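You operate a simulated robot arm through the tools that you are given. There is no shell and no other tool. Be economical: measure what you need, move in short steps, check, and stop when the job is done.

The job below is to be done with a simulated robot arm. You get a single attempt, and the scene is never put back.

JOB
Test the red stop button, bring the console back and zero the load.
Fine: push it in, twist it out, press CLEAR, enable, then ZERO.

It is judged by the outcome, as a careful person would: the job done as asked, and still so three seconds after it is handed in. It fails if anything else is knocked over, pushed out of place, dropped, spilled or broken.

ROBOT AND FRAMES
A 7-joint arm with a two-finger parallel gripper, fixed in place. Base frame: the origin is at the foot of the arm, x ahead of it, y to its left, z up. Readings come in m, rad, newtons and seconds.
With the tool pointing down near the work surface it reaches from about 0.3 to 0.5 m from the base axis. Its first joint turns from -1.152 to 1.152 rad. Payload 1.57 kg.
Tool frame: the origin (TCP) lies between the finger pads and is the grasp point; the fingertips stand 0.03 m ahead of it; z points along the fingers, y is the line along which they close. The gripper opens to 0.11 m. The fingers are 0.024 m wide and 0.012 m thick; the gripper's body (0.048 by 0.112 m) begins 0.078 m behind the TCP.
Orientation is that of the tool frame in the base frame, as [roll, pitch, yaw] about the fixed x, y, z axes, in that order (R = Rz(yaw) Ry(pitch) Rx(roll)). With the fingers straight down and closing along the base's y, the tool's x points along the base's -x, its y along +y and its z along -z.

CONTROLS
- The arm moves only by the tool step_arm. Its argument "targets" is a list of rows, each an object (a shift or turn left out is 0, a gripper value left out holds the last) with "slide": the shift along the tool's x, y, z in m, a list of three; "rotation": the turn, a rotation vector about the tool's x, y, z in rad, a list of three; "claw": the opening, from 0 (shut) to 1 (fully open). In form: [{"slide": [tx, ty, tz], "rotation": [ax, ay, az], "claw": claw}, ...]. A call has 1 to 8 rows; each row shifts and turns the commanded pose from where the row before left it, along the tool's axes as they then stand. Rows are played at 5 a second. More than 0.05 m and 0.15 rad between two rows, or a gripper value outside its range, and nothing of the call is played. Where a pose cannot be reached the arm comes as near as it can. A force on the tool above 70 N (or 10 N above the force at the start of the call, whichever is more), or a blocked arm, ends the call early, and 0.2 s more pass. Each finger travels about 0.108 m/s and halts on what it meets, pressing with about 35 N; the grip force reading is that of the motor and also rises with nothing between the fingers. The clock runs only during rows and for 0.2 s after the last one: add rows that do not move to give the fingers time. It gives the time, the measured TCP pose, the force on the tool (base axes), the opening and the grip force at its end, in the units of the frame above (readings bear some noise).
- Cameras (640 x 400 px; columns grow to the right, rows downward): "scene" is fixed at [0.1813, -0.4108, 1.4088]; the picture's right is [0.56, -0.83, 0.00], its down [-0.43, -0.29, -0.85] and it looks along [0.71, 0.48, -0.52] (base axes); focal length 214 px, centre (320, 200). "wrist" rides on the gripper at [-0.036, 0, -0.08] in the tool frame; the picture's right is [0.00, -1.00, 0.00], its down [0.97, 0.00, -0.24] and it looks along [0.24, 0.00, 0.97] (tool axes); focal length 218 px, centre (320, 200). There is no depth. A picture from a camera that has moved, and an enlarged one, comes with that camera's place and axes in the base frame and with its lens.
- get_image(camera): a new picture of that camera. It takes no simulated time.
- zoom(camera, box): a new picture of the part [left, top, right, bottom] of that camera's present view, enlarged. It takes no simulated time.
- hand_in(): hands the job in; it is judged then, once.

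Go step by step. Nothing tells you positions but the pictures and the camera data: compare them with the known pose of the tool, close in by small moves and look again before you grip or let go. The budget is 120 turns and 68 pictures, counting those below and the enlarged ones. Unless the task says otherwise, let go and move clear before handing in, and close with one line.

The tools are called after ">>>" by a JSON object that holds its "method" and its "body". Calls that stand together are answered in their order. step_arm: Moves the arm, as the interface text tells. Its arguments: {"type":"object","properties":{"targets":{"type":"array","items":{"type":"object","properties":{"slide":{"type":"array","items":{"type":"number"}},"rotation":{"type":"array","items":{"type":"number"}},"claw":{"type":"number"}}}}},"required":["targets"]} The other tools are called the same way: get_image (camera) takes a picture; zoom (camera, box) takes an enlarged picture of a part of a camera's view; hand_in () hands the job in.

At the start:

```text
t: 0.0
position: [0.2692, -0.122, 1.3446]
orientation: [-3.141, 0.002, -3.141]
force: [-0.5, -0.4, -0.2]
opening: 0.1099
grip_force: 0.0
```

scene: 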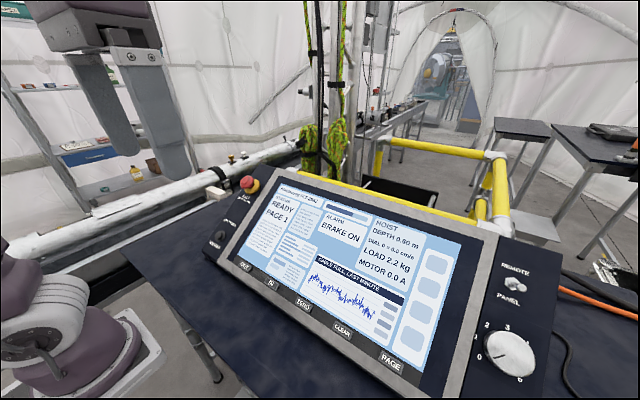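
wrist: 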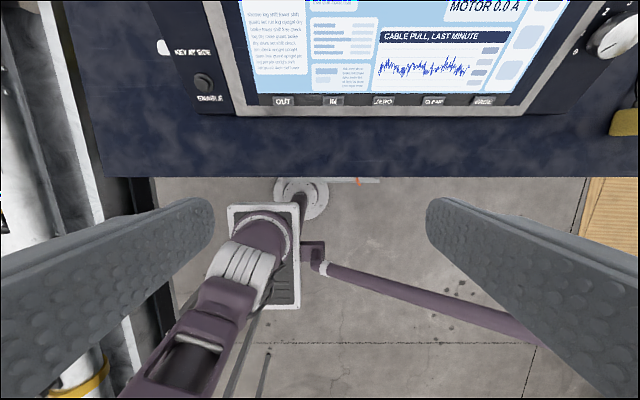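

I see a tilted console with a red stop button at its upper left, an ENABLE knob/button at left, and screen soft keys OUT/IN/ZERO/CLEAR/PAGE along the bottom. I'll look closer first.

>>> {"method": "zoom", "body": {"camera": "scene", "box": [190, 160, 350, 260]}}

>>> {"method": "zoom", "body": {"camera": "scene", "box": [220, 240, 440, 380]}}

>>> {"method": "zoom", "body": {"camera": "scene", "box": [460, 240, 620, 390]}}

```text
4.00 times, centred on (270, 210) of scene
camera zoom: at [0.1813, -0.4108, 1.4088], right [0.56, -0.83, 0.0], down [-0.43, -0.29, -0.85], along [0.71, 0.48, -0.52], focal length 858 px, centre (520, 160)
```

zoom: 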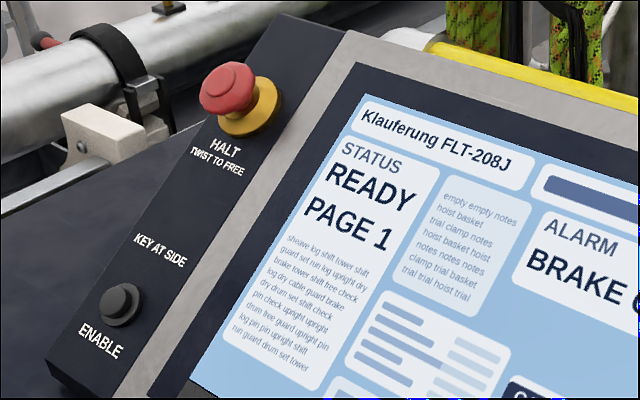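

```text
2.86 times, centred on (330, 310) of scene
camera zoom: at [0.1813, -0.4108, 1.4088], right [0.56, -0.83, 0.0], down [-0.43, -0.29, -0.85], along [0.71, 0.48, -0.52], focal length 613 px, centre (291, -114)
```

zoom: 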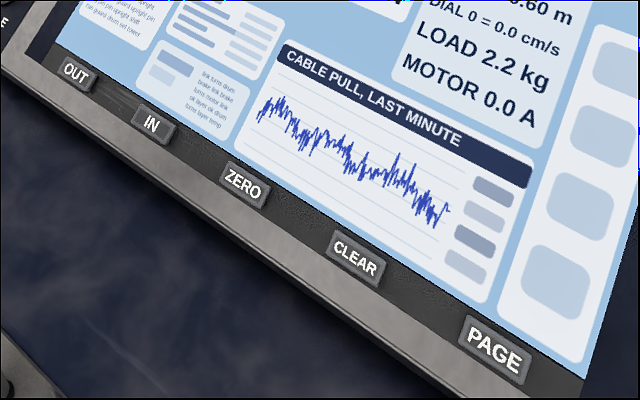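

```text
2.67 times, centred on (540, 315) of scene
camera zoom: at [0.1813, -0.4108, 1.4088], right [0.56, -0.83, 0.0], down [-0.43, -0.29, -0.85], along [0.71, 0.48, -0.52], focal length 572 px, centre (-267, -107)
```

zoom: 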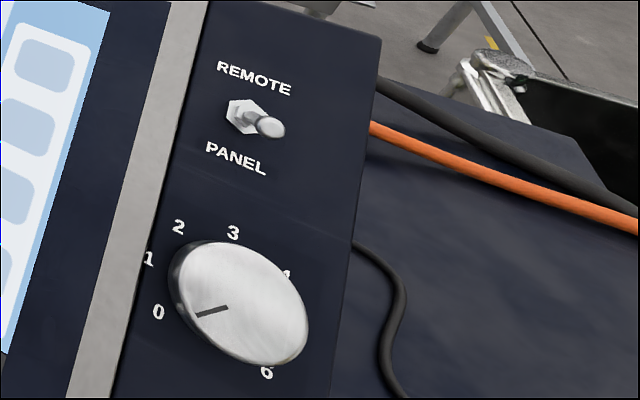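

The soft keys lie on a line at about x=0.38, z=1.00 (OUT y≈-0.055, ZERO ≈-0.237, CLEAR ≈-0.326), and ENABLE and HALT sit near y≈0.08. I'll tilt the tool toward the panel and shift left to look at the left strip.

>>> {"method": "step_arm", "body": {"targets": [{"slide": [0, 0.04, 0], "rotation": [0, -0.14, 0], "claw": 1}, {"slide": [0, 0.04, 0], "rotation": [0, -0.14, 0]}, {"slide": [0, 0.04, 0], "rotation": [0, -0.14, 0]}, {"slide": [0, 0.04, 0], "rotation": [0, -0.14, 0]}, {"slide": [0, 0.04, 0], "rotation": [0, -0.1, 0]}, {}]}}

>>> {"method": "get_image", "body": {"camera": "wrist"}}

>>> {"method": "get_image", "body": {"camera": "scene"}}

```text
t: 1.4
position: [0.2701, 0.0784, 1.3458]
orientation: [3.141, 0.662, 3.141]
force: [0.2, -0.1, 0.2]
opening: 0.1101
grip_force: 0.1
```

```text
62 pictures are left
camera wrist: at [0.2484, 0.077, 1.4298], right [0.0, -1.0, 0.0], down [-0.91, 0.0, -0.41], along [0.41, 0.0, -0.91], focal length 218 px, centre (320, 200)
```

wrist: 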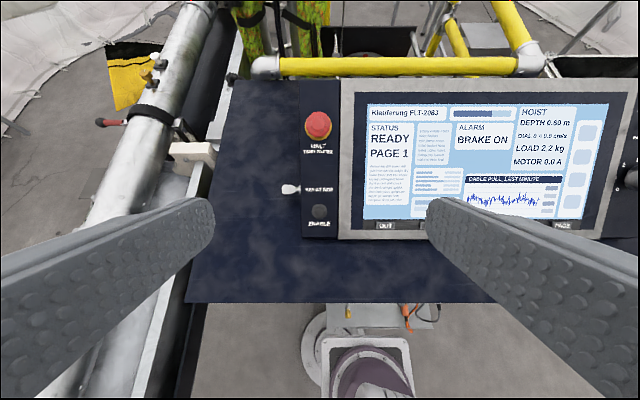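

```text
61 pictures are left
```

scene: 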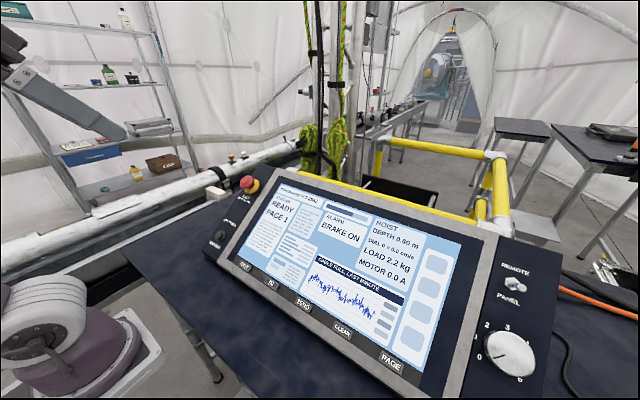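

The wrist camera now sees the whole left strip, including a key protruding from its left side. Zooming in.

>>> {"method": "zoom", "body": {"camera": "wrist", "box": [270, 90, 350, 140]}}

>>> {"method": "zoom", "body": {"camera": "wrist", "box": [260, 160, 370, 240]}}

```text
8.00 times, centred on (310, 115) of wrist
camera zoom: at [0.2484, 0.077, 1.4298], right [0.0, -1.0, 0.0], down [-0.91, 0.0, -0.41], along [0.41, 0.0, -0.91], focal length 1746 px, centre (400, 880)
```

zoom: 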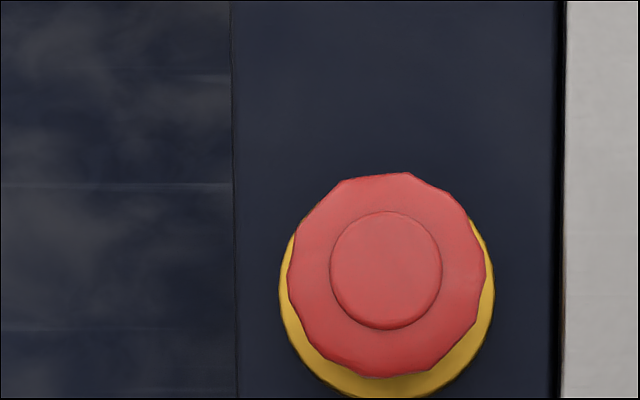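

```text
5.00 times, centred on (315, 200) of wrist
camera zoom: at [0.2484, 0.077, 1.4298], right [0.0, -1.0, 0.0], down [-0.91, 0.0, -0.41], along [0.41, 0.0, -0.91], focal length 1091 px, centre (345, 200)
```

zoom: 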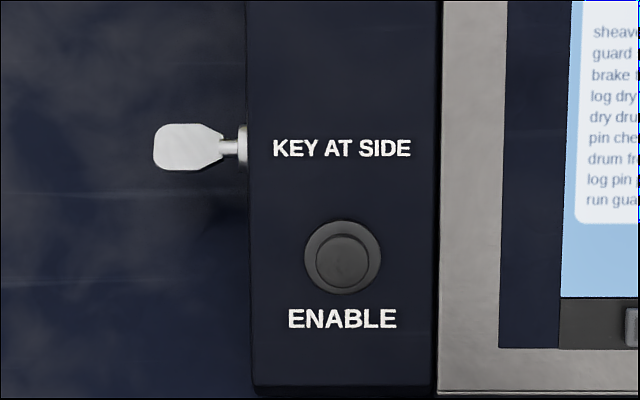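

HALT's top is at about (0.528, 0.08, 1.131), ENABLE at about (0.408, 0.079, 1.013), and the panel tilt is about 0.62 rad. I'll close the gripper and hover about 4 cm off the HALT button along the panel normal.

>>> {"method": "step_arm", "body": {"targets": [{"slide": [-0.02, 0.0015, 0.04], "rotation": [0, 0.042, 0], "claw": 0}, {"slide": [-0.02, 0, 0.045]}, {"slide": [-0.02, 0, 0.045]}, {"slide": [-0.015, 0, 0.045]}, {"slide": [-0.01, 0, 0.04]}, {"slide": [0, 0, 0.035]}, {}]}}

>>> {"method": "get_image", "body": {"camera": "wrist"}}

>>> {"method": "zoom", "body": {"camera": "scene", "box": [170, 110, 330, 260]}}

```text
t: 3.0
position: [0.489, 0.0789, 1.1943]
orientation: [3.142, 0.618, 3.141]
force: [0.1, -0.8, 0.9]
opening: 0.0001
grip_force: 21.3
```

```text
58 pictures are left
camera wrist: at [0.4705, 0.0782, 1.2788], right [0.0, -1.0, 0.0], down [-0.93, 0.0, -0.37], along [0.37, 0.0, -0.93], focal length 218 px, centre (320, 200)
```

wrist: 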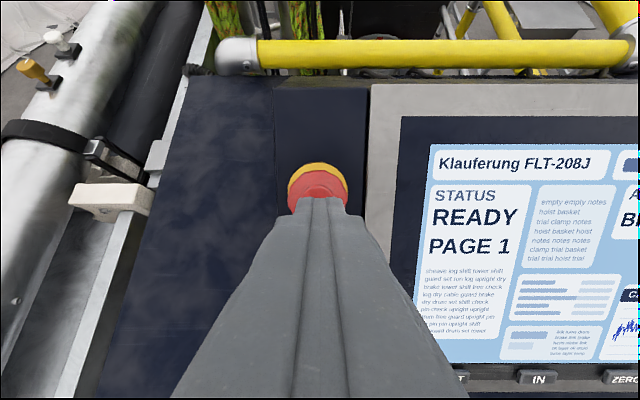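

```text
2.67 times, centred on (250, 185) of scene
camera zoom: at [0.1814, -0.4108, 1.4088], right [0.56, -0.83, 0.0], down [-0.43, -0.29, -0.85], along [0.71, 0.48, -0.52], focal length 572 px, centre (507, 240)
```

zoom: 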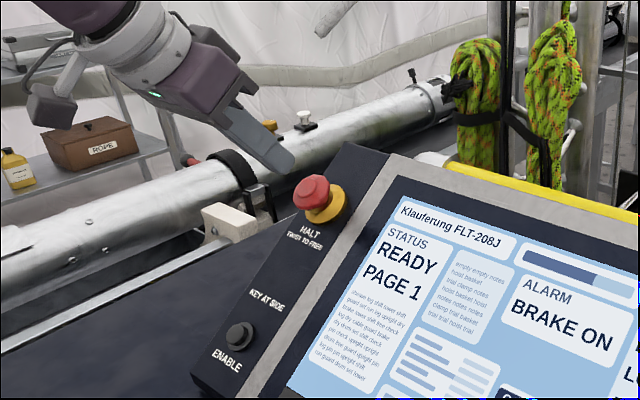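

The fingertip is aligned with the button axis, about 4 cm off. Advancing to press gently.

>>> {"method": "step_arm", "body": {"targets": [{"slide": [0, 0, 0.015]}, {"slide": [0, 0, 0.015]}, {"slide": [0, 0, 0.008]}, {"slide": [0, 0, 0.004]}, {"slide": [0, 0, 0.003]}, {}]}}

>>> {"method": "zoom", "body": {"camera": "scene", "box": [190, 140, 350, 240]}}

```text
t: 4.4
position: [0.5098, 0.0805, 1.1574]
orientation: [-3.14, 0.62, 3.141]
force: [-0.3, -0.4, 5.1]
opening: 0.0001
grip_force: 21.3
```

```text
4.00 times, centred on (270, 190) of scene
camera zoom: at [0.1812, -0.4109, 1.4088], right [0.56, -0.83, 0.0], down [-0.43, -0.29, -0.85], along [0.71, 0.48, -0.52], focal length 858 px, centre (520, 240)
```

zoom: 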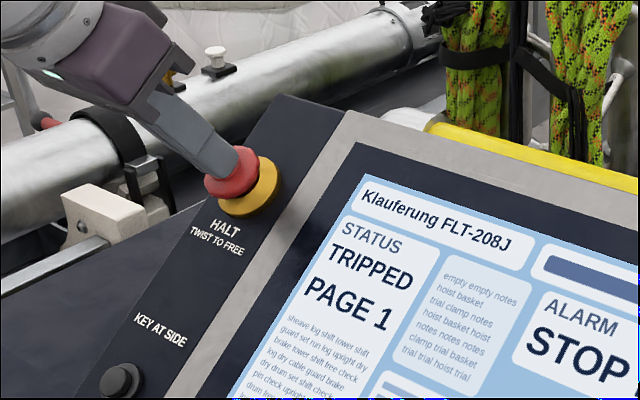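

The status shows TRIPPED / STOP. I'll retract and check that it latched.

>>> {"method": "step_arm", "body": {"targets": [{"slide": [0, 0, -0.02]}, {"slide": [0, 0, -0.03]}, {"claw": 1}, {}, {}]}}

>>> {"method": "zoom", "body": {"camera": "wrist", "box": [240, 120, 400, 220]}}

>>> {"method": "zoom", "body": {"camera": "scene", "box": [190, 140, 350, 240]}}

```text
t: 5.6
position: [0.4827, 0.0797, 1.1959]
orientation: [-3.141, 0.618, -3.141]
force: [-0.4, 0.2, -0.3]
opening: 0.11
grip_force: 0.0
```

```text
4.00 times, centred on (320, 170) of wrist
camera zoom: at [0.4647, 0.0798, 1.2813], right [0.0, -1.0, 0.0], down [-0.93, 0.0, -0.37], along [0.37, 0.0, -0.93], focal length 873 px, centre (320, 320)
```

zoom: 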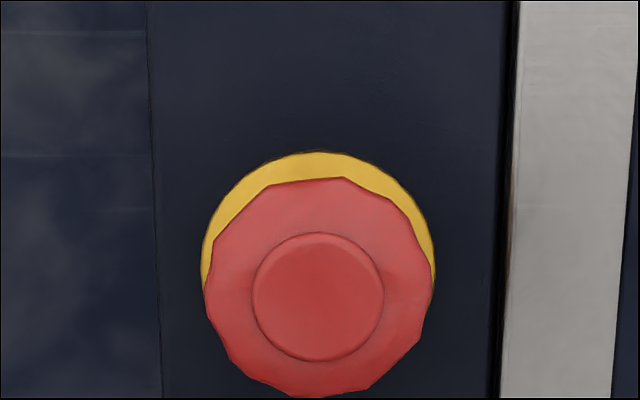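

```text
4.00 times, centred on (270, 190) of scene
camera zoom: at [0.1813, -0.4108, 1.4088], right [0.56, -0.83, 0.0], down [-0.43, -0.29, -0.85], along [0.71, 0.48, -0.52], focal length 858 px, centre (520, 240)
```

zoom: 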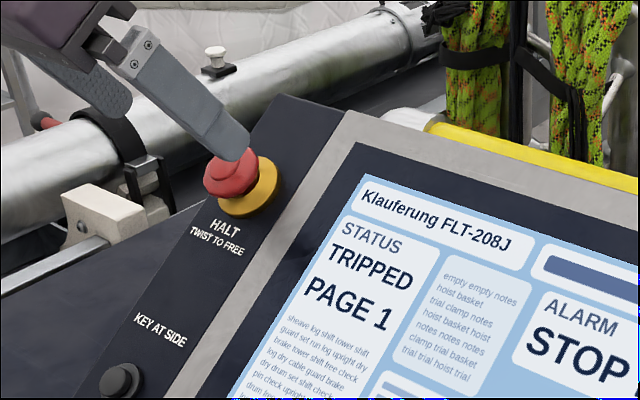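

The button is latched in and the console is tripped. I'll open to about 7 cm, pre-turn counter-clockwise a little, and lower around the mushroom head.

>>> {"method": "step_arm", "body": {"targets": [{"rotation": [0, 0, -0.15], "claw": 0.64}, {"rotation": [0, 0, -0.15]}, {"slide": [0, 0, 0.02]}, {"slide": [0, 0, 0.02]}, {"slide": [0, 0, 0.012]}, {"slide": [0, 0, 0.008]}, {}]}}

>>> {"method": "get_image", "body": {"camera": "wrist"}}

>>> {"method": "zoom", "body": {"camera": "scene", "box": [190, 140, 350, 240]}}

```text
t: 7.2
position: [0.5154, 0.0792, 1.1471]
orientation: [-2.935, 0.587, -2.778]
force: [-0.3, -0.3, 0.2]
opening: 0.0704
grip_force: 0.1
```

```text
53 pictures are left
camera wrist: at [0.4969, 0.0888, 1.2321], right [0.24, -0.96, 0.17], down [-0.9, -0.29, -0.34], along [0.38, -0.07, -0.92], focal length 218 px, centre (320, 200)
```

wrist: 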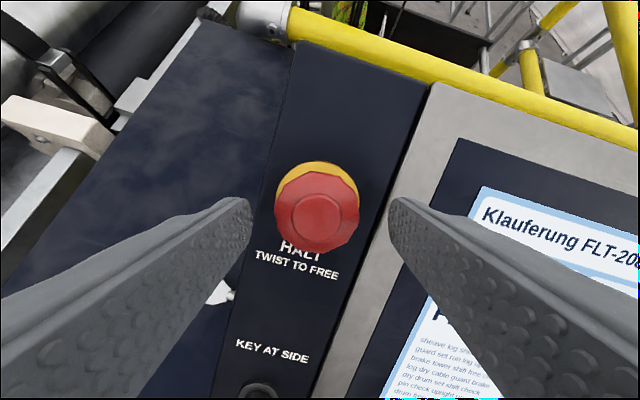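

```text
4.00 times, centred on (270, 190) of scene
camera zoom: at [0.1813, -0.4108, 1.4088], right [0.56, -0.83, 0.0], down [-0.43, -0.29, -0.85], along [0.71, 0.48, -0.52], focal length 858 px, centre (520, 240)
```

zoom: 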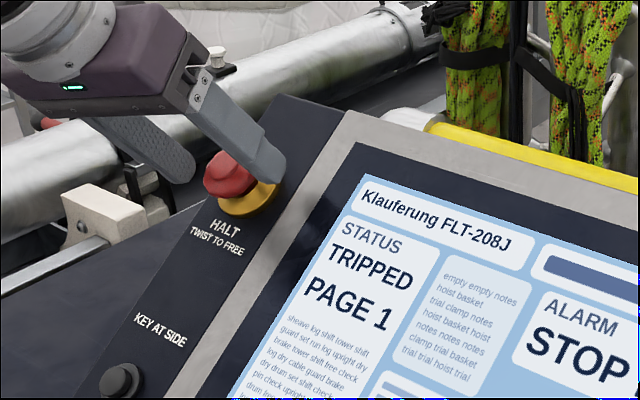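

The fingers straddle the head and are centred. Lowering about 7 mm more and closing.

>>> {"method": "step_arm", "body": {"targets": [{"slide": [0, 0, 0.007]}, {"claw": 0}, {}, {}]}}

>>> {"method": "get_image", "body": {"camera": "wrist"}}

>>> {"method": "zoom", "body": {"camera": "scene", "box": [190, 140, 350, 240]}}

```text
t: 8.2
position: [0.5199, 0.0797, 1.1425]
orientation: [-2.935, 0.586, -2.777]
force: [-2.6, 12.7, -2.8]
opening: 0.0429
grip_force: 45.0
```

```text
51 pictures are left
camera wrist: at [0.5008, 0.0903, 1.227], right [0.24, -0.95, 0.17], down [-0.89, -0.29, -0.34], along [0.38, -0.07, -0.92], focal length 218 px, centre (320, 200)
```

wrist: 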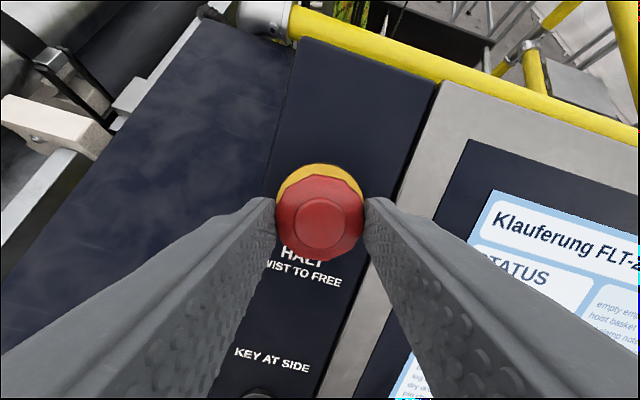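

```text
4.00 times, centred on (270, 190) of scene
camera zoom: at [0.1813, -0.4104, 1.4089], right [0.56, -0.83, 0.0], down [-0.43, -0.29, -0.85], along [0.71, 0.48, -0.52], focal length 858 px, centre (520, 240)
```

zoom: 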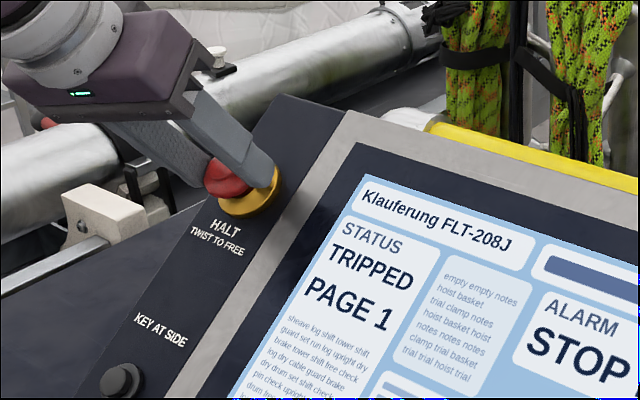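

The head is gripped at 0.043 m. Twisting clockwise.

>>> {"method": "step_arm", "body": {"targets": [{"rotation": [0, 0, 0.12]}, {"rotation": [0, 0, 0.12]}, {"rotation": [0, 0, 0.12]}, {"rotation": [0, 0, 0.12]}, {}]}}

>>> {"method": "zoom", "body": {"camera": "scene", "box": [190, 140, 350, 240]}}

```text
t: 9.4
position: [0.5194, 0.0809, 1.1419]
orientation: [3.012, 0.606, 2.919]
force: [-1.7, 19.1, 3.8]
opening: 0.0425
grip_force: 44.6
```

```text
4.00 times, centred on (270, 190) of scene
camera zoom: at [0.1812, -0.4102, 1.409], right [0.56, -0.83, 0.0], down [-0.43, -0.29, -0.85], along [0.71, 0.48, -0.52], focal length 858 px, centre (520, 240)
```

zoom: 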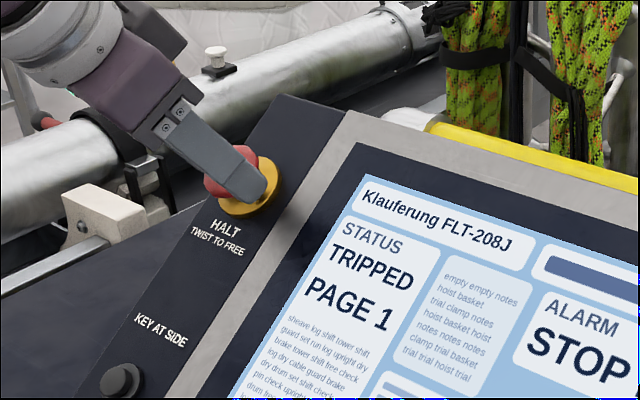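

It still reads TRIPPED, which may persist until CLEAR. I'll twist further.

>>> {"method": "step_arm", "body": {"targets": [{"rotation": [0, 0, 0.12]}, {"rotation": [0, 0, 0.12]}, {"rotation": [0, 0, 0.12]}, {}]}}

>>> {"method": "zoom", "body": {"camera": "scene", "box": [190, 140, 350, 240]}}

>>> {"method": "zoom", "body": {"camera": "wrist", "box": [240, 120, 400, 280]}}

```text
t: 10.4
position: [0.5197, 0.0806, 1.1424]
orientation: [2.787, 0.52, 2.509]
force: [1.5, 27.5, 5.9]
opening: 0.0424
grip_force: 45.4
```

```text
4.00 times, centred on (270, 190) of scene
camera zoom: at [0.1813, -0.4099, 1.4091], right [0.56, -0.83, 0.0], down [-0.43, -0.29, -0.85], along [0.71, 0.48, -0.52], focal length 858 px, centre (520, 240)
```

zoom: 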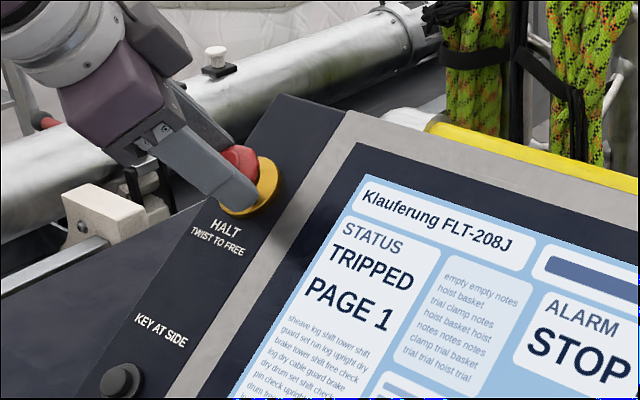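

```text
2.50 times, centred on (320, 200) of wrist
camera zoom: at [0.4981, 0.0617, 1.2249], right [-0.42, -0.86, -0.3], down [-0.82, 0.5, -0.29], along [0.4, 0.13, -0.91], focal length 546 px, centre (320, 200)
```

zoom: 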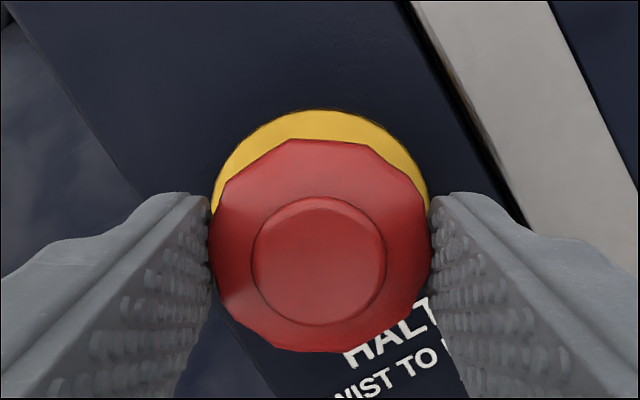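

The head seems to be turning with the gripper, but there's a side force in +y. I'll relieve that slightly and twist a bit more, then check.

>>> {"method": "step_arm", "body": {"targets": [{"slide": [0.001, 0.0017, 0], "rotation": [0, 0, 0.1]}, {"rotation": [0, 0, 0.1]}, {"rotation": [0, 0, 0.1]}, {}]}}

>>> {"method": "zoom", "body": {"camera": "wrist", "box": [240, 120, 400, 280]}}

>>> {"method": "zoom", "body": {"camera": "scene", "box": [190, 140, 350, 240]}}

```text
t: 11.4
position: [0.5208, 0.0812, 1.1421]
orientation: [2.652, 0.395, 2.201]
force: [6.5, 17.1, 8.7]
opening: 0.0426
grip_force: 45.2
```

```text
2.50 times, centred on (320, 200) of wrist
camera zoom: at [0.4926, 0.0536, 1.2213], right [-0.61, -0.67, -0.43], down [-0.67, 0.72, -0.18], along [0.43, 0.18, -0.88], focal length 546 px, centre (320, 200)
```

zoom: 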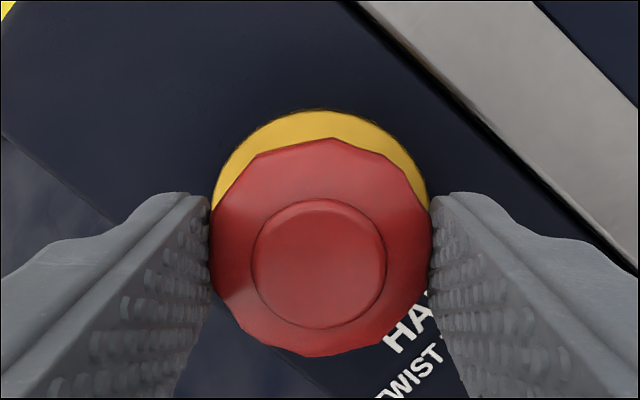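

```text
4.00 times, centred on (270, 190) of scene
camera zoom: at [0.1814, -0.4102, 1.409], right [0.56, -0.83, 0.0], down [-0.43, -0.29, -0.85], along [0.71, 0.48, -0.52], focal length 858 px, centre (520, 240)
```

zoom: 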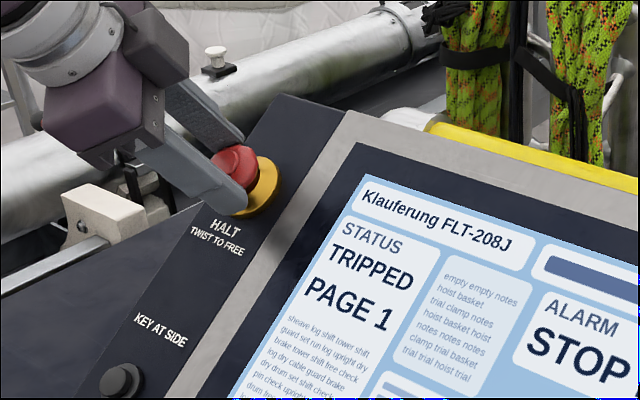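

The head stopped turning in the last step (the fingers slip on it), so it may be at its end stop. I'll release, retract and inspect it.

>>> {"method": "step_arm", "body": {"targets": [{"claw": 0.7}, {}, {"slide": [0, 0, -0.02]}, {"slide": [0, 0, -0.03]}, {"rotation": [0, 0, -0.15]}, {"rotation": [0, 0, -0.15]}, {}]}}

>>> {"method": "zoom", "body": {"camera": "scene", "box": [220, 160, 300, 210]}}

>>> {"method": "zoom", "body": {"camera": "wrist", "box": [240, 120, 400, 220]}}

```text
t: 13.0
position: [0.4899, 0.0815, 1.1832]
orientation: [2.791, 0.52, 2.508]
force: [-0.3, -0.4, 0.2]
opening: 0.0769
grip_force: 0.0
```

```text
8.00 times, centred on (260, 185) of scene
camera zoom: at [0.1813, -0.4108, 1.4088], right [0.56, -0.83, 0.0], down [-0.43, -0.29, -0.85], along [0.71, 0.48, -0.52], focal length 1716 px, centre (800, 320)
```

zoom: 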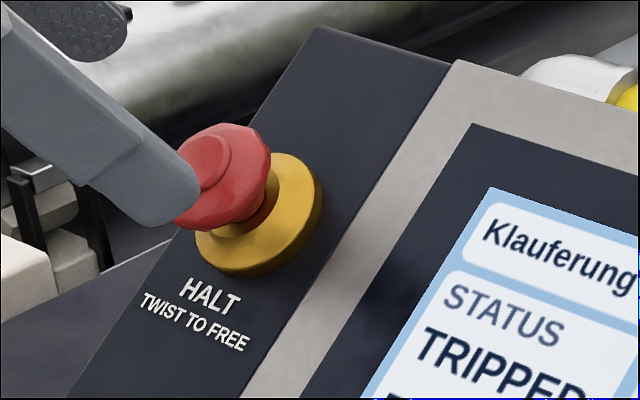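

```text
4.00 times, centred on (320, 170) of wrist
camera zoom: at [0.4682, 0.0623, 1.2662], right [-0.42, -0.86, -0.3], down [-0.82, 0.5, -0.29], along [0.39, 0.12, -0.91], focal length 873 px, centre (320, 320)
```

zoom: 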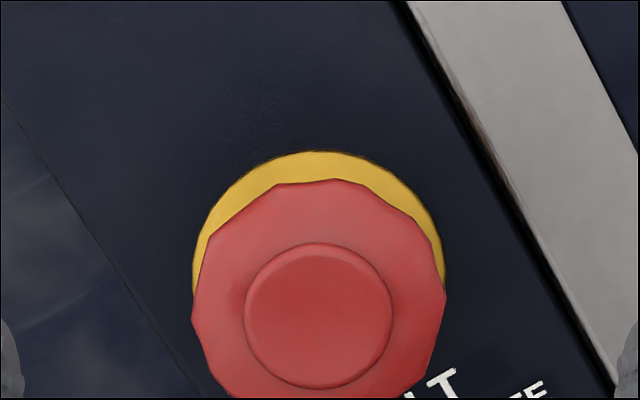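

The HALT button has popped out to its original height. Now I'll close the fingers, square the tool and travel to above CLEAR.

>>> {"method": "step_arm", "body": {"targets": [{"slide": [0, 0, -0.04], "claw": 0}, {"rotation": [0, 0, -0.14]}, {"rotation": [0, 0, -0.14]}, {"rotation": [0, 0, -0.14]}, {"rotation": [0, 0, -0.12]}, {}]}}

>>> {"method": "step_arm", "body": {"targets": [{"slide": [0.02, -0.044, 0]}, {"slide": [0.02, -0.044, 0]}, {"slide": [0.02, -0.044, 0]}, {"slide": [0.02, -0.044, 0]}, {"slide": [0.02, -0.044, 0]}, {"slide": [0.02, -0.044, 0]}, {"slide": [0.02, -0.044, 0]}]}}

>>> {"method": "step_arm", "body": {"targets": [{"slide": [0.02, -0.04, 0]}, {"slide": [0.02, -0.04, 0]}, {"slide": [0.01, -0.018, 0]}, {}]}}

>>> {"method": "get_image", "body": {"camera": "wrist"}}

>>> {"method": "get_image", "body": {"camera": "scene"}}

```text
t: 14.4
position: [0.4682, 0.0823, 1.2151]
orientation: [-3.141, 0.619, -3.14]
force: [1.0, -0.1, 0.9]
opening: 0.0
grip_force: 21.2
```

```text
t: 16.0
position: [0.3558, -0.2206, 1.1308]
orientation: [-3.141, 0.617, -3.14]
force: [-1.9, 0.5, -0.3]
opening: 0.0001
grip_force: 20.7
```

```text
t: 17.0
position: [0.3127, -0.3232, 1.1045]
orientation: [3.141, 0.619, 3.14]
force: [-0.8, 0.6, -1.5]
opening: 0.0
grip_force: 21.5
```

```text
42 pictures are left
camera wrist: at [0.2953, -0.3234, 1.1896], right [0.0, -1.0, 0.0], down [-0.93, 0.0, -0.37], along [0.37, 0.0, -0.93], focal length 218 px, centre (320, 200)
```

wrist: 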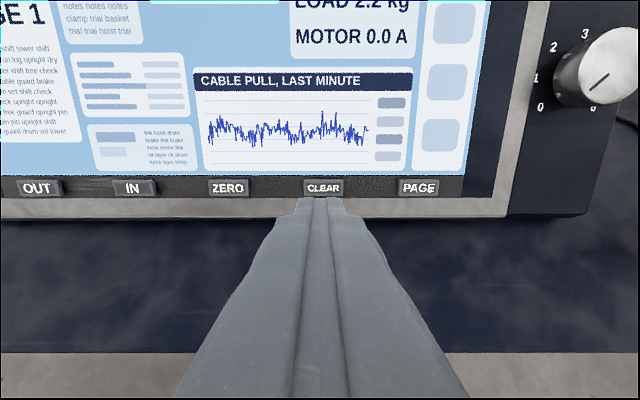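

```text
41 pictures are left
```

scene: 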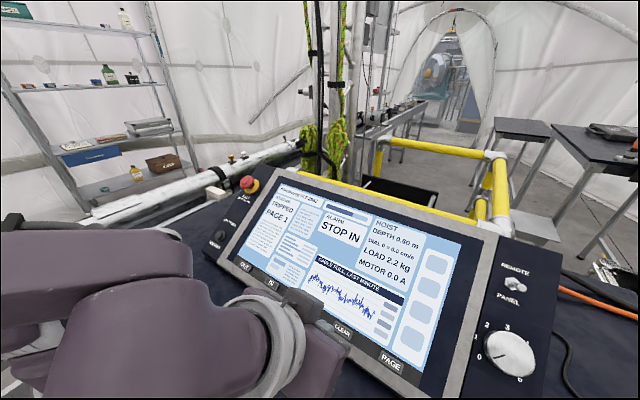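

The alarm reads "STOP IN", which may mean the button is still in. Let me check the button and screen closely before clearing.

>>> {"method": "zoom", "body": {"camera": "scene", "box": [190, 160, 350, 260]}}

>>> {"method": "zoom", "body": {"camera": "wrist", "box": [260, 160, 380, 240]}}

>>> {"method": "zoom", "body": {"camera": "scene", "box": [260, 180, 480, 320]}}

```text
4.00 times, centred on (270, 210) of scene
camera zoom: at [0.1813, -0.4108, 1.4088], right [0.56, -0.83, 0.0], down [-0.43, -0.29, -0.85], along [0.71, 0.48, -0.52], focal length 858 px, centre (520, 160)
```

zoom: 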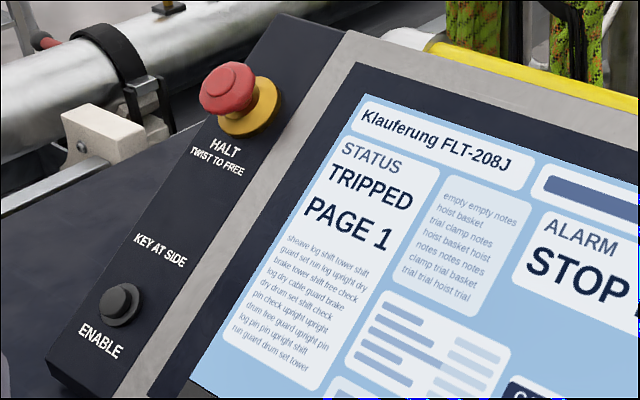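

```text
5.00 times, centred on (320, 200) of wrist
camera zoom: at [0.2953, -0.3234, 1.1896], right [0.0, -1.0, 0.0], down [-0.93, 0.0, -0.37], along [0.37, 0.0, -0.93], focal length 1091 px, centre (320, 200)
```

zoom: 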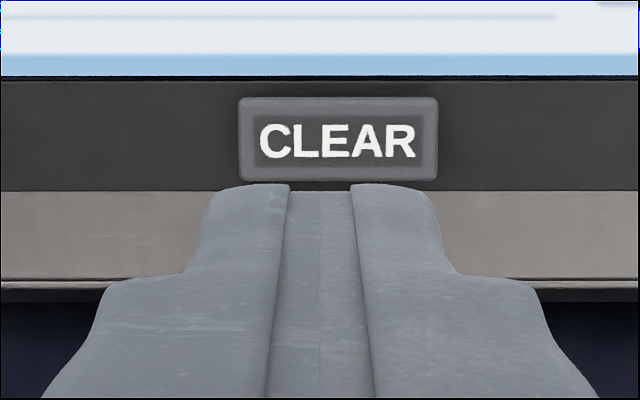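

```text
2.86 times, centred on (370, 250) of scene
camera zoom: at [0.1813, -0.4108, 1.4088], right [0.56, -0.83, 0.0], down [-0.43, -0.29, -0.85], along [0.71, 0.48, -0.52], focal length 613 px, centre (177, 57)
```

zoom: 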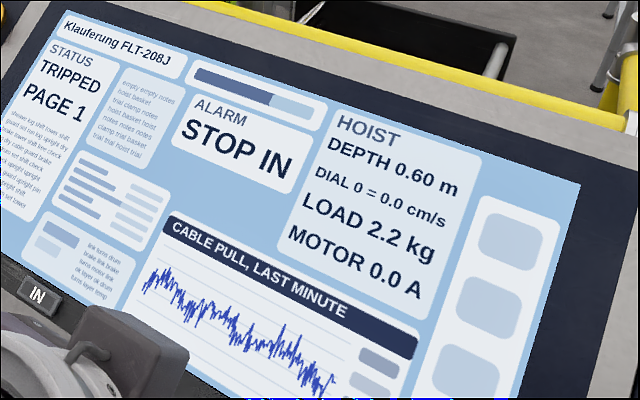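

The HALT button matches its original raised state, so the alarm is just waiting for CLEAR. Since the key is narrower than the finger is wide, I'll tilt the tool so only the finger's upper edge leads, and hover over CLEAR.

>>> {"method": "step_arm", "body": {"targets": [{"rotation": [0, 0.15, 0]}, {"rotation": [0, 0.15, 0]}, {"slide": [-0.022, -0.0035, 0.02]}, {"slide": [0, 0, 0.038]}, {}]}}

>>> {"method": "zoom", "body": {"camera": "wrist", "box": [240, 140, 400, 240]}}

>>> {"method": "zoom", "body": {"camera": "scene", "box": [240, 250, 400, 350]}}

```text
t: 18.2
position: [0.3309, -0.3317, 1.0898]
orientation: [-3.136, 0.321, 3.138]
force: [0.0, -0.6, -1.0]
opening: 0.0002
grip_force: 21.5
out of reach, approached as far as the arm can: row 3, 4
```

```text
4.00 times, centred on (320, 190) of wrist
camera zoom: at [0.3387, -0.3322, 1.1771], right [0.0, -1.0, 0.0], down [-1.0, 0.0, -0.08], along [0.08, 0.0, -1.0], focal length 873 px, centre (320, 240)
```

zoom: 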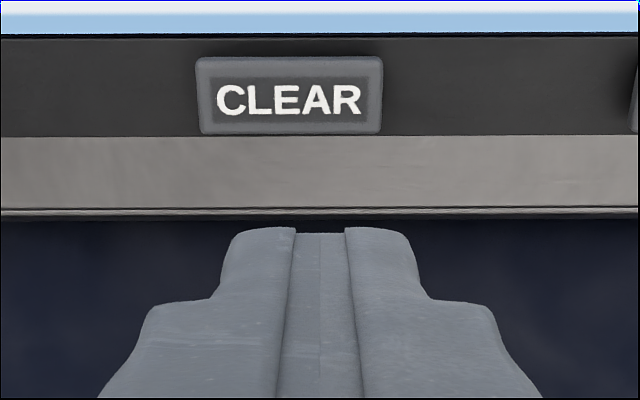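

```text
4.00 times, centred on (320, 300) of scene
camera zoom: at [0.1813, -0.4108, 1.4088], right [0.56, -0.83, 0.0], down [-0.43, -0.29, -0.85], along [0.71, 0.48, -0.52], focal length 858 px, centre (320, -200)
```

zoom: 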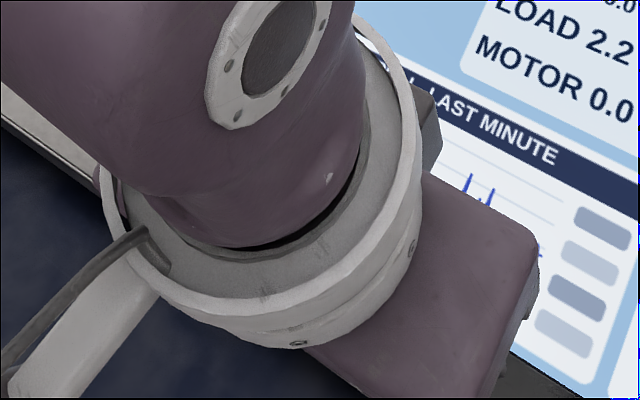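

That tilted pose is out of reach, so I'll go back to the perpendicular tilt and approach from there.

>>> {"method": "step_arm", "body": {"targets": [{"slide": [0, 0, -0.02], "rotation": [0, -0.15, 0]}, {"rotation": [0, -0.15, 0]}, {}]}}

>>> {"method": "zoom", "body": {"camera": "wrist", "box": [240, 140, 400, 240]}}

```text
t: 19.0
position: [0.3253, -0.3318, 1.1109]
orientation: [3.139, 0.619, 3.14]
force: [0.4, 0.2, 0.3]
opening: 0.0
grip_force: 20.9
```

```text
4.00 times, centred on (320, 190) of wrist
camera zoom: at [0.307, -0.3323, 1.1966], right [0.0, -1.0, 0.0], down [-0.93, 0.0, -0.37], along [0.37, 0.0, -0.93], focal length 873 px, centre (320, 240)
```

zoom: 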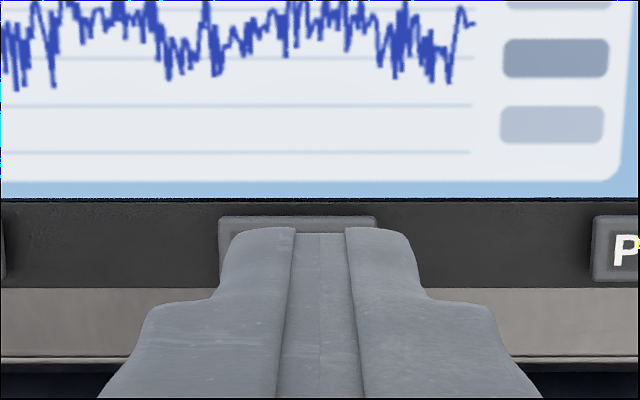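

Reachable again. I'll correct the lateral offset (+5 mm in y, about 15 mm down the panel) and approach to about 2 cm.

>>> {"method": "step_arm", "body": {"targets": [{"slide": [0.0147, 0.005, 0]}, {"slide": [0, 0, 0.03]}, {"slide": [0, 0, 0.03]}, {"slide": [0, 0, 0.01]}, {}]}}

>>> {"method": "zoom", "body": {"camera": "wrist", "box": [240, 140, 400, 240]}}

>>> {"method": "get_image", "body": {"camera": "scene"}}

```text
t: 20.2
position: [0.3533, -0.3262, 1.0449]
orientation: [3.141, 0.618, -3.142]
force: [-0.2, -0.5, -0.2]
opening: 0.0
grip_force: 21.3
```

```text
4.00 times, centred on (320, 190) of wrist
camera zoom: at [0.3355, -0.3276, 1.1305], right [0.0, -1.0, 0.0], down [-0.93, 0.0, -0.37], along [0.37, 0.0, -0.93], focal length 873 px, centre (320, 240)
```

zoom: 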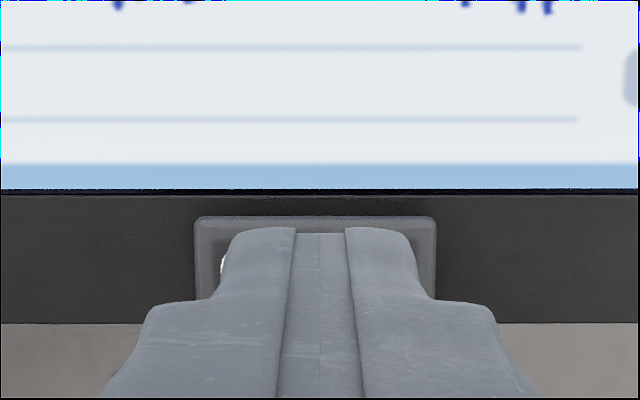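

```text
33 pictures are left
```

scene: 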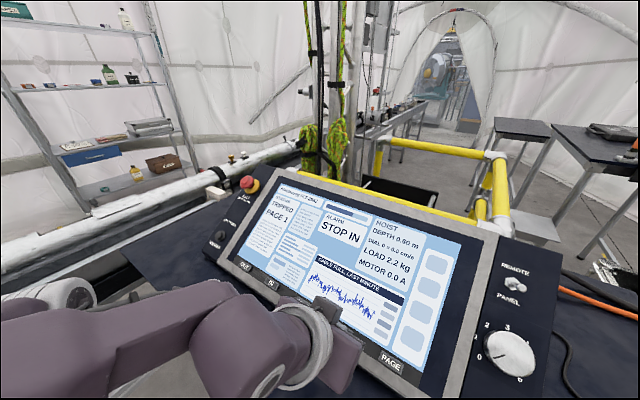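

The fingertip is centred over CLEAR, about 2 cm off. Pressing gently.

>>> {"method": "step_arm", "body": {"targets": [{"slide": [0, 0, 0.01]}, {"slide": [0, 0, 0.008]}, {"slide": [0, 0, 0.003]}, {"slide": [0, 0, 0.002]}, {}]}}

>>> {"method": "zoom", "body": {"camera": "scene", "box": [240, 180, 400, 280]}}

```text
t: 21.4
position: [0.3666, -0.3276, 1.026]
orientation: [3.139, 0.619, 3.14]
force: [-0.8, 0.0, 0.2]
opening: 0.0
grip_force: 21.1
```

```text
4.00 times, centred on (320, 230) of scene
camera zoom: at [0.1813, -0.4108, 1.4088], right [0.56, -0.83, 0.0], down [-0.43, -0.29, -0.85], along [0.71, 0.48, -0.52], focal length 858 px, centre (320, 80)
```

zoom: 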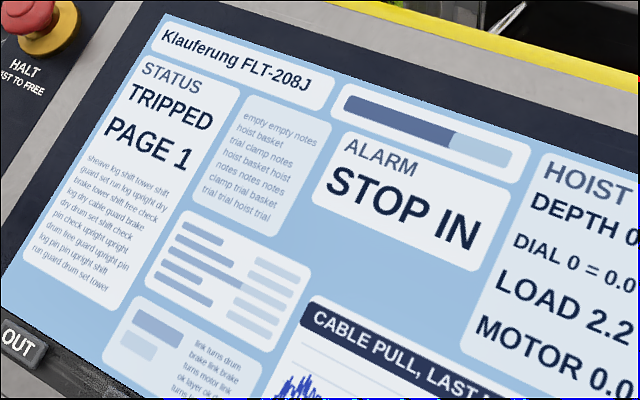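

No contact yet; going a few millimetres more.

>>> {"method": "step_arm", "body": {"targets": [{"slide": [0, 0, 0.002]}, {"slide": [0, 0, 0.002]}, {"slide": [0, 0, 0.0015]}, {}]}}

>>> {"method": "zoom", "body": {"camera": "scene", "box": [240, 180, 400, 280]}}

```text
t: 22.4
position: [0.3692, -0.3264, 1.0245]
orientation: [-3.14, 0.616, 3.139]
force: [-25.8, -2.2, 32.8]
opening: 0.0001
grip_force: 21.1
```

```text
4.00 times, centred on (320, 230) of scene
camera zoom: at [0.1802, -0.4106, 1.409], right [0.56, -0.83, 0.0], down [-0.43, -0.29, -0.85], along [0.71, 0.48, -0.52], focal length 858 px, centre (320, 80)
```

zoom: 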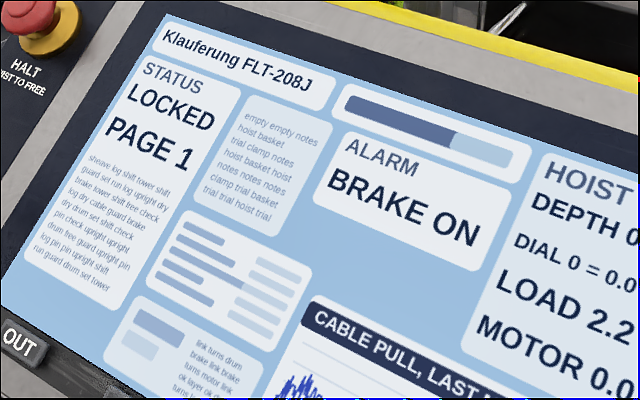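

The alarm cleared and status is LOCKED. Retracting, then traveling to ENABLE.

>>> {"method": "step_arm", "body": {"targets": [{"slide": [0, 0, -0.01]}, {"slide": [0, 0, -0.04]}, {"slide": [0, 0, -0.04]}, {"slide": [-0.005, 0.045, 0]}, {"slide": [-0.005, 0.045, 0]}, {"slide": [-0.005, 0.045, 0]}, {"slide": [-0.005, 0.045, 0]}, {"slide": [-0.005, 0.045, 0]}]}}

>>> {"method": "step_arm", "body": {"targets": [{"slide": [0, 0.045, 0]}, {"slide": [0, 0.045, 0]}, {"slide": [0, 0.045, 0]}, {"slide": [0, 0.045, 0]}, {"slide": [0, 0, 0.04]}, {}]}}

>>> {"method": "zoom", "body": {"camera": "wrist", "box": [240, 120, 400, 220]}}

>>> {"method": "zoom", "body": {"camera": "scene", "box": [150, 160, 310, 260]}}

```text
t: 24.2
position: [0.3369, -0.1001, 1.1081]
orientation: [3.141, 0.614, -3.141]
force: [1.1, 0.6, -0.5]
opening: 0.0
grip_force: 21.2
```

```text
t: 25.6
position: [0.3607, 0.084, 1.0743]
orientation: [3.14, 0.618, 3.138]
force: [-0.5, 0.3, -0.1]
opening: 0.0001
grip_force: 21.0
```

```text
4.00 times, centred on (320, 170) of wrist
camera zoom: at [0.3434, 0.0822, 1.1605], right [0.0, -1.0, 0.0], down [-0.93, 0.0, -0.37], along [0.37, 0.0, -0.93], focal length 873 px, centre (320, 320)
```

zoom: 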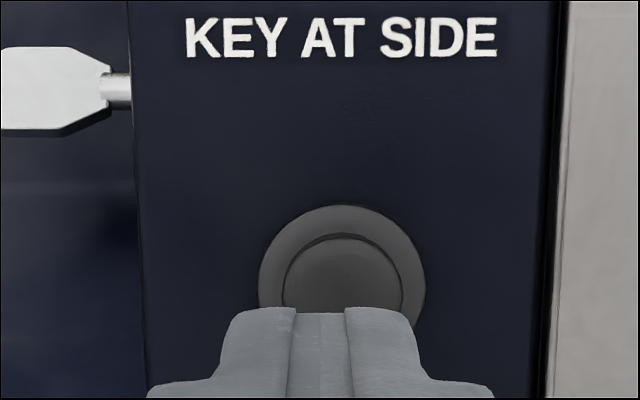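

```text
4.00 times, centred on (230, 210) of scene
camera zoom: at [0.1813, -0.4108, 1.4088], right [0.56, -0.83, 0.0], down [-0.43, -0.29, -0.85], along [0.71, 0.48, -0.52], focal length 858 px, centre (680, 160)
```

zoom: 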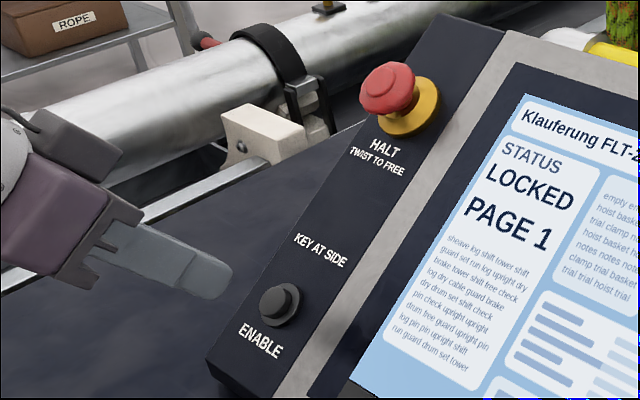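

ENABLE is a raised push button; I need about 5 mm right and 3 mm up the panel. Aligning and approaching.

>>> {"method": "step_arm", "body": {"targets": [{"slide": [-0.003, -0.005, 0.01]}, {"slide": [0, 0, 0.02]}, {"slide": [0, 0, 0.008]}, {"slide": [0, 0, 0.003]}, {"slide": [0, 0, 0.003]}, {}]}}

>>> {"method": "zoom", "body": {"camera": "scene", "box": [190, 160, 350, 260]}}

```text
t: 27.0
position: [0.3803, 0.0795, 1.0585]
orientation: [3.119, 0.649, 3.141]
force: [0.0, -0.6, 0.3]
opening: 0.0
grip_force: 20.8
out of reach, approached as far as the arm can: row 2, 3, 5
```

```text
4.00 times, centred on (270, 210) of scene
camera zoom: at [0.1813, -0.4108, 1.4088], right [0.56, -0.83, 0.0], down [-0.43, -0.29, -0.85], along [0.71, 0.48, -0.52], focal length 858 px, centre (520, 160)
```

zoom: 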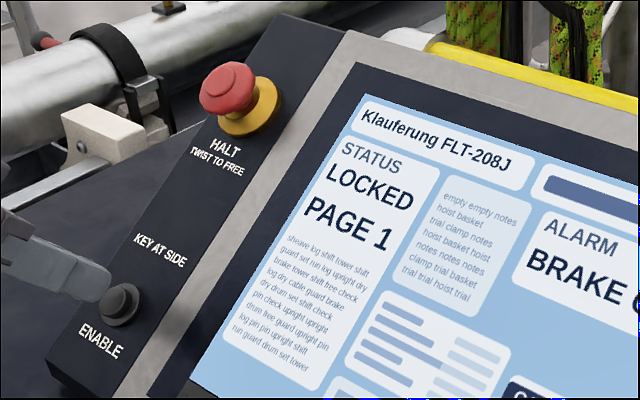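

The straight approach hits a reach limit near the base. I'll back off and test a different tilt (pointing more forward).

>>> {"method": "step_arm", "body": {"targets": [{"slide": [0, 0, -0.025]}, {"rotation": [0, -0.14, 0]}, {"rotation": [0, -0.14, 0]}, {}]}}

```text
t: 28.0
position: [0.389, 0.0964, 1.1052]
orientation: [-3.141, 0.897, 3.14]
force: [-0.2, 0.3, 0.6]
opening: 0.0
grip_force: 20.9
out of reach, approached as far as the arm can: row 2, 3
```

>>> {"method": "step_arm", "body": {"targets": [{"slide": [0, 0, -0.02], "rotation": [0, 0.14, 0]}, {"rotation": [0, 0.14, 0]}, {"rotation": [0, 0.14, 0]}, {"rotation": [0, 0.14, 0]}, {}]}}

```text
t: 29.2
position: [0.373, 0.0954, 1.1167]
orientation: [3.141, 0.337, 3.14]
force: [0.3, -0.5, -0.1]
opening: 0.0003
grip_force: 21.0
```

Now at a more vertical tilt; testing the approach toward ENABLE from here, stopping about 3 cm above.

>>> {"method": "step_arm", "body": {"targets": [{"slide": [0.01, -0.017, 0]}, {"slide": [0, 0, 0.025]}, {"slide": [0, 0, 0.024]}, {}]}}

>>> {"method": "zoom", "body": {"camera": "wrist", "box": [240, 120, 400, 220]}}

```text
t: 30.2
position: [0.3795, 0.0775, 1.071]
orientation: [-3.131, 0.332, 3.137]
force: [0.4, -0.2, -0.7]
opening: 0.0
grip_force: 21.5
out of reach, approached as far as the arm can: row 3
```

```text
4.00 times, centred on (320, 170) of wrist
camera zoom: at [0.3872, 0.0768, 1.1587], right [-0.01, -1.0, 0.01], down [-1.0, 0.01, -0.09], along [0.09, -0.01, -1.0], focal length 873 px, centre (320, 320)
```

zoom: 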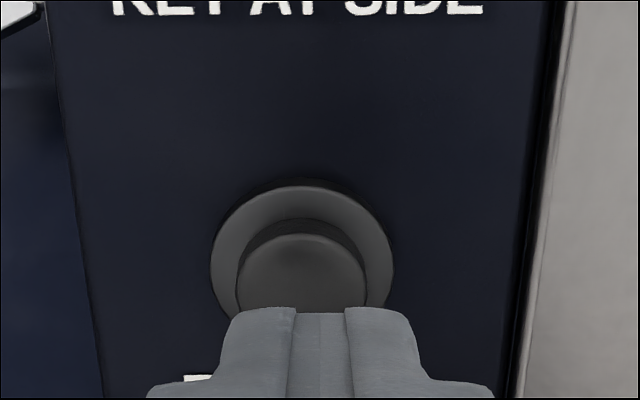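

This tilt also ends about 3 cm short, so the limit seems to be the arm folding near its base. I'll try a fully vertical tool, which puts the wrist farther out.

>>> {"method": "step_arm", "body": {"targets": [{"slide": [0, 0, -0.02]}, {"rotation": [0, 0.12, 0]}, {"rotation": [0, 0.12, 0]}, {"rotation": [0, 0.1, 0]}, {}]}}

>>> {"method": "step_arm", "body": {"targets": [{"slide": [-0.018, 0, 0.01]}, {"slide": [0, 0, 0.01]}, {"slide": [0, 0, 0.01]}, {}]}}

>>> {"method": "get_image", "body": {"camera": "scene"}}

```text
t: 31.4
position: [0.3725, 0.0801, 1.0871]
orientation: [-3.141, -0.005, 3.14]
force: [0.6, 0.1, 0.1]
opening: 0.0
grip_force: 21.3
```

```text
t: 32.4
position: [0.3918, 0.0787, 1.0566]
orientation: [-3.141, -0.003, 3.141]
force: [0.5, -0.2, 0.8]
opening: 0.0001
grip_force: 21.3
```

```text
26 pictures are left
```

scene: 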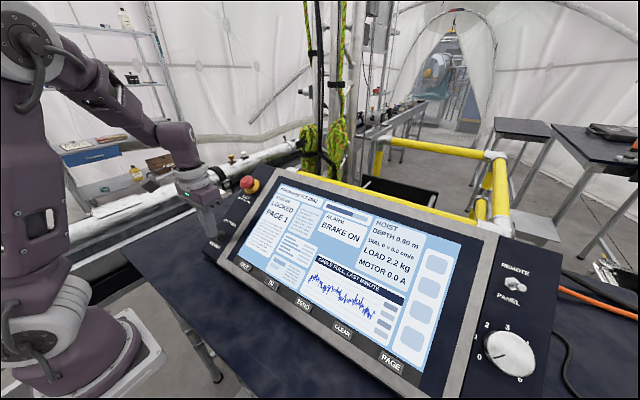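

The vertical tool reaches. I'll press along the panel normal with the finger's leading edge.

>>> {"method": "step_arm", "body": {"targets": [{"slide": [-0.003, 0, 0.007]}, {"slide": [-0.003, 0, 0.005]}, {"slide": [-0.0012, 0, 0.0016]}, {"slide": [-0.0012, 0, 0.0016]}, {}]}}

>>> {"method": "zoom", "body": {"camera": "scene", "box": [190, 160, 350, 260]}}

```text
t: 33.4
position: [0.3981, 0.0796, 1.0442]
orientation: [-3.14, -0.001, 3.14]
force: [-19.2, 0.5, 34.9]
opening: 0.0
grip_force: 20.7
stopped in row 4: the force on the tool passed its limit (the readings are from after the stop); the commanded pose is now the measured one
```

```text
4.00 times, centred on (270, 210) of scene
camera zoom: at [0.1803, -0.4109, 1.4089], right [0.56, -0.83, 0.0], down [-0.43, -0.29, -0.85], along [0.71, 0.48, -0.52], focal length 858 px, centre (520, 160)
```

zoom: 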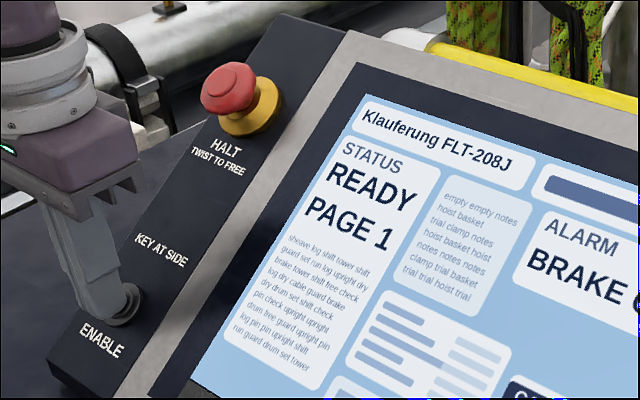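

Status is READY. Retracting straight up and traveling to ZERO with the vertical tool.

>>> {"method": "step_arm", "body": {"targets": [{"slide": [0.005, 0, -0.01]}, {"slide": [0.01, 0, -0.04]}, {"slide": [0.005, -0.045, -0.015]}, {"slide": [0.005, -0.045, 0]}, {"slide": [0.005, -0.045, 0]}, {"slide": [0, -0.045, 0]}, {"slide": [0, -0.045, 0]}, {"slide": [0, -0.045, 0]}]}}

>>> {"method": "step_arm", "body": {"targets": [{"slide": [0, -0.045, 0]}, {}]}}

>>> {"method": "get_image", "body": {"camera": "wrist"}}

>>> {"method": "get_image", "body": {"camera": "scene"}}

```text
t: 35.2
position: [0.3706, -0.1907, 1.1079]
orientation: [-3.14, 0.002, -3.142]
force: [-0.4, -0.1, 0.6]
opening: 0.0
grip_force: 21.4
```

```text
t: 35.8
position: [0.3704, -0.2334, 1.1086]
orientation: [-3.139, 0.0, 3.141]
force: [0.9, 0.2, 0.8]
opening: 0.0
grip_force: 21.4
```

```text
24 pictures are left
camera wrist: at [0.4057, -0.2348, 1.188], right [0.0, -1.0, 0.0], down [-0.97, 0.0, 0.24], along [-0.24, 0.0, -0.97], focal length 218 px, centre (320, 200)
```

wrist: 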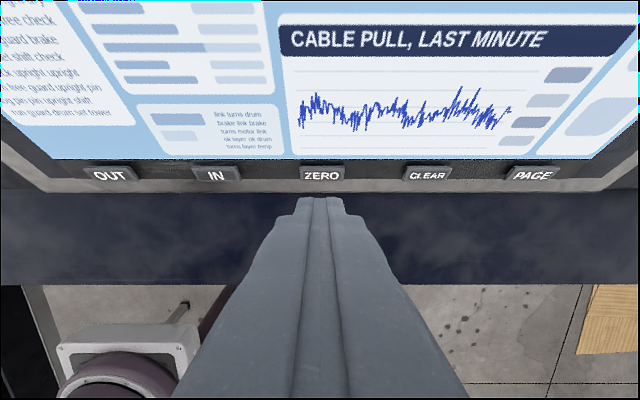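

```text
23 pictures are left
```

scene: 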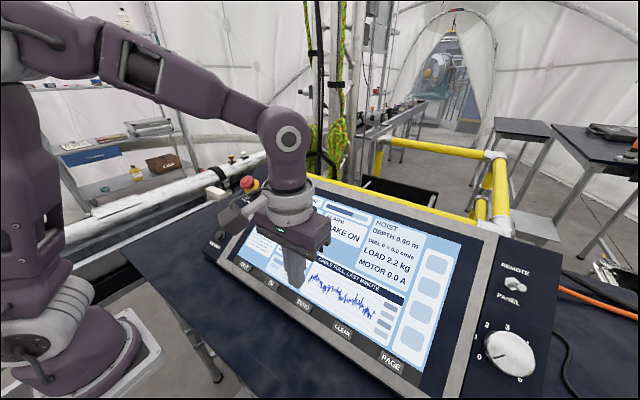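

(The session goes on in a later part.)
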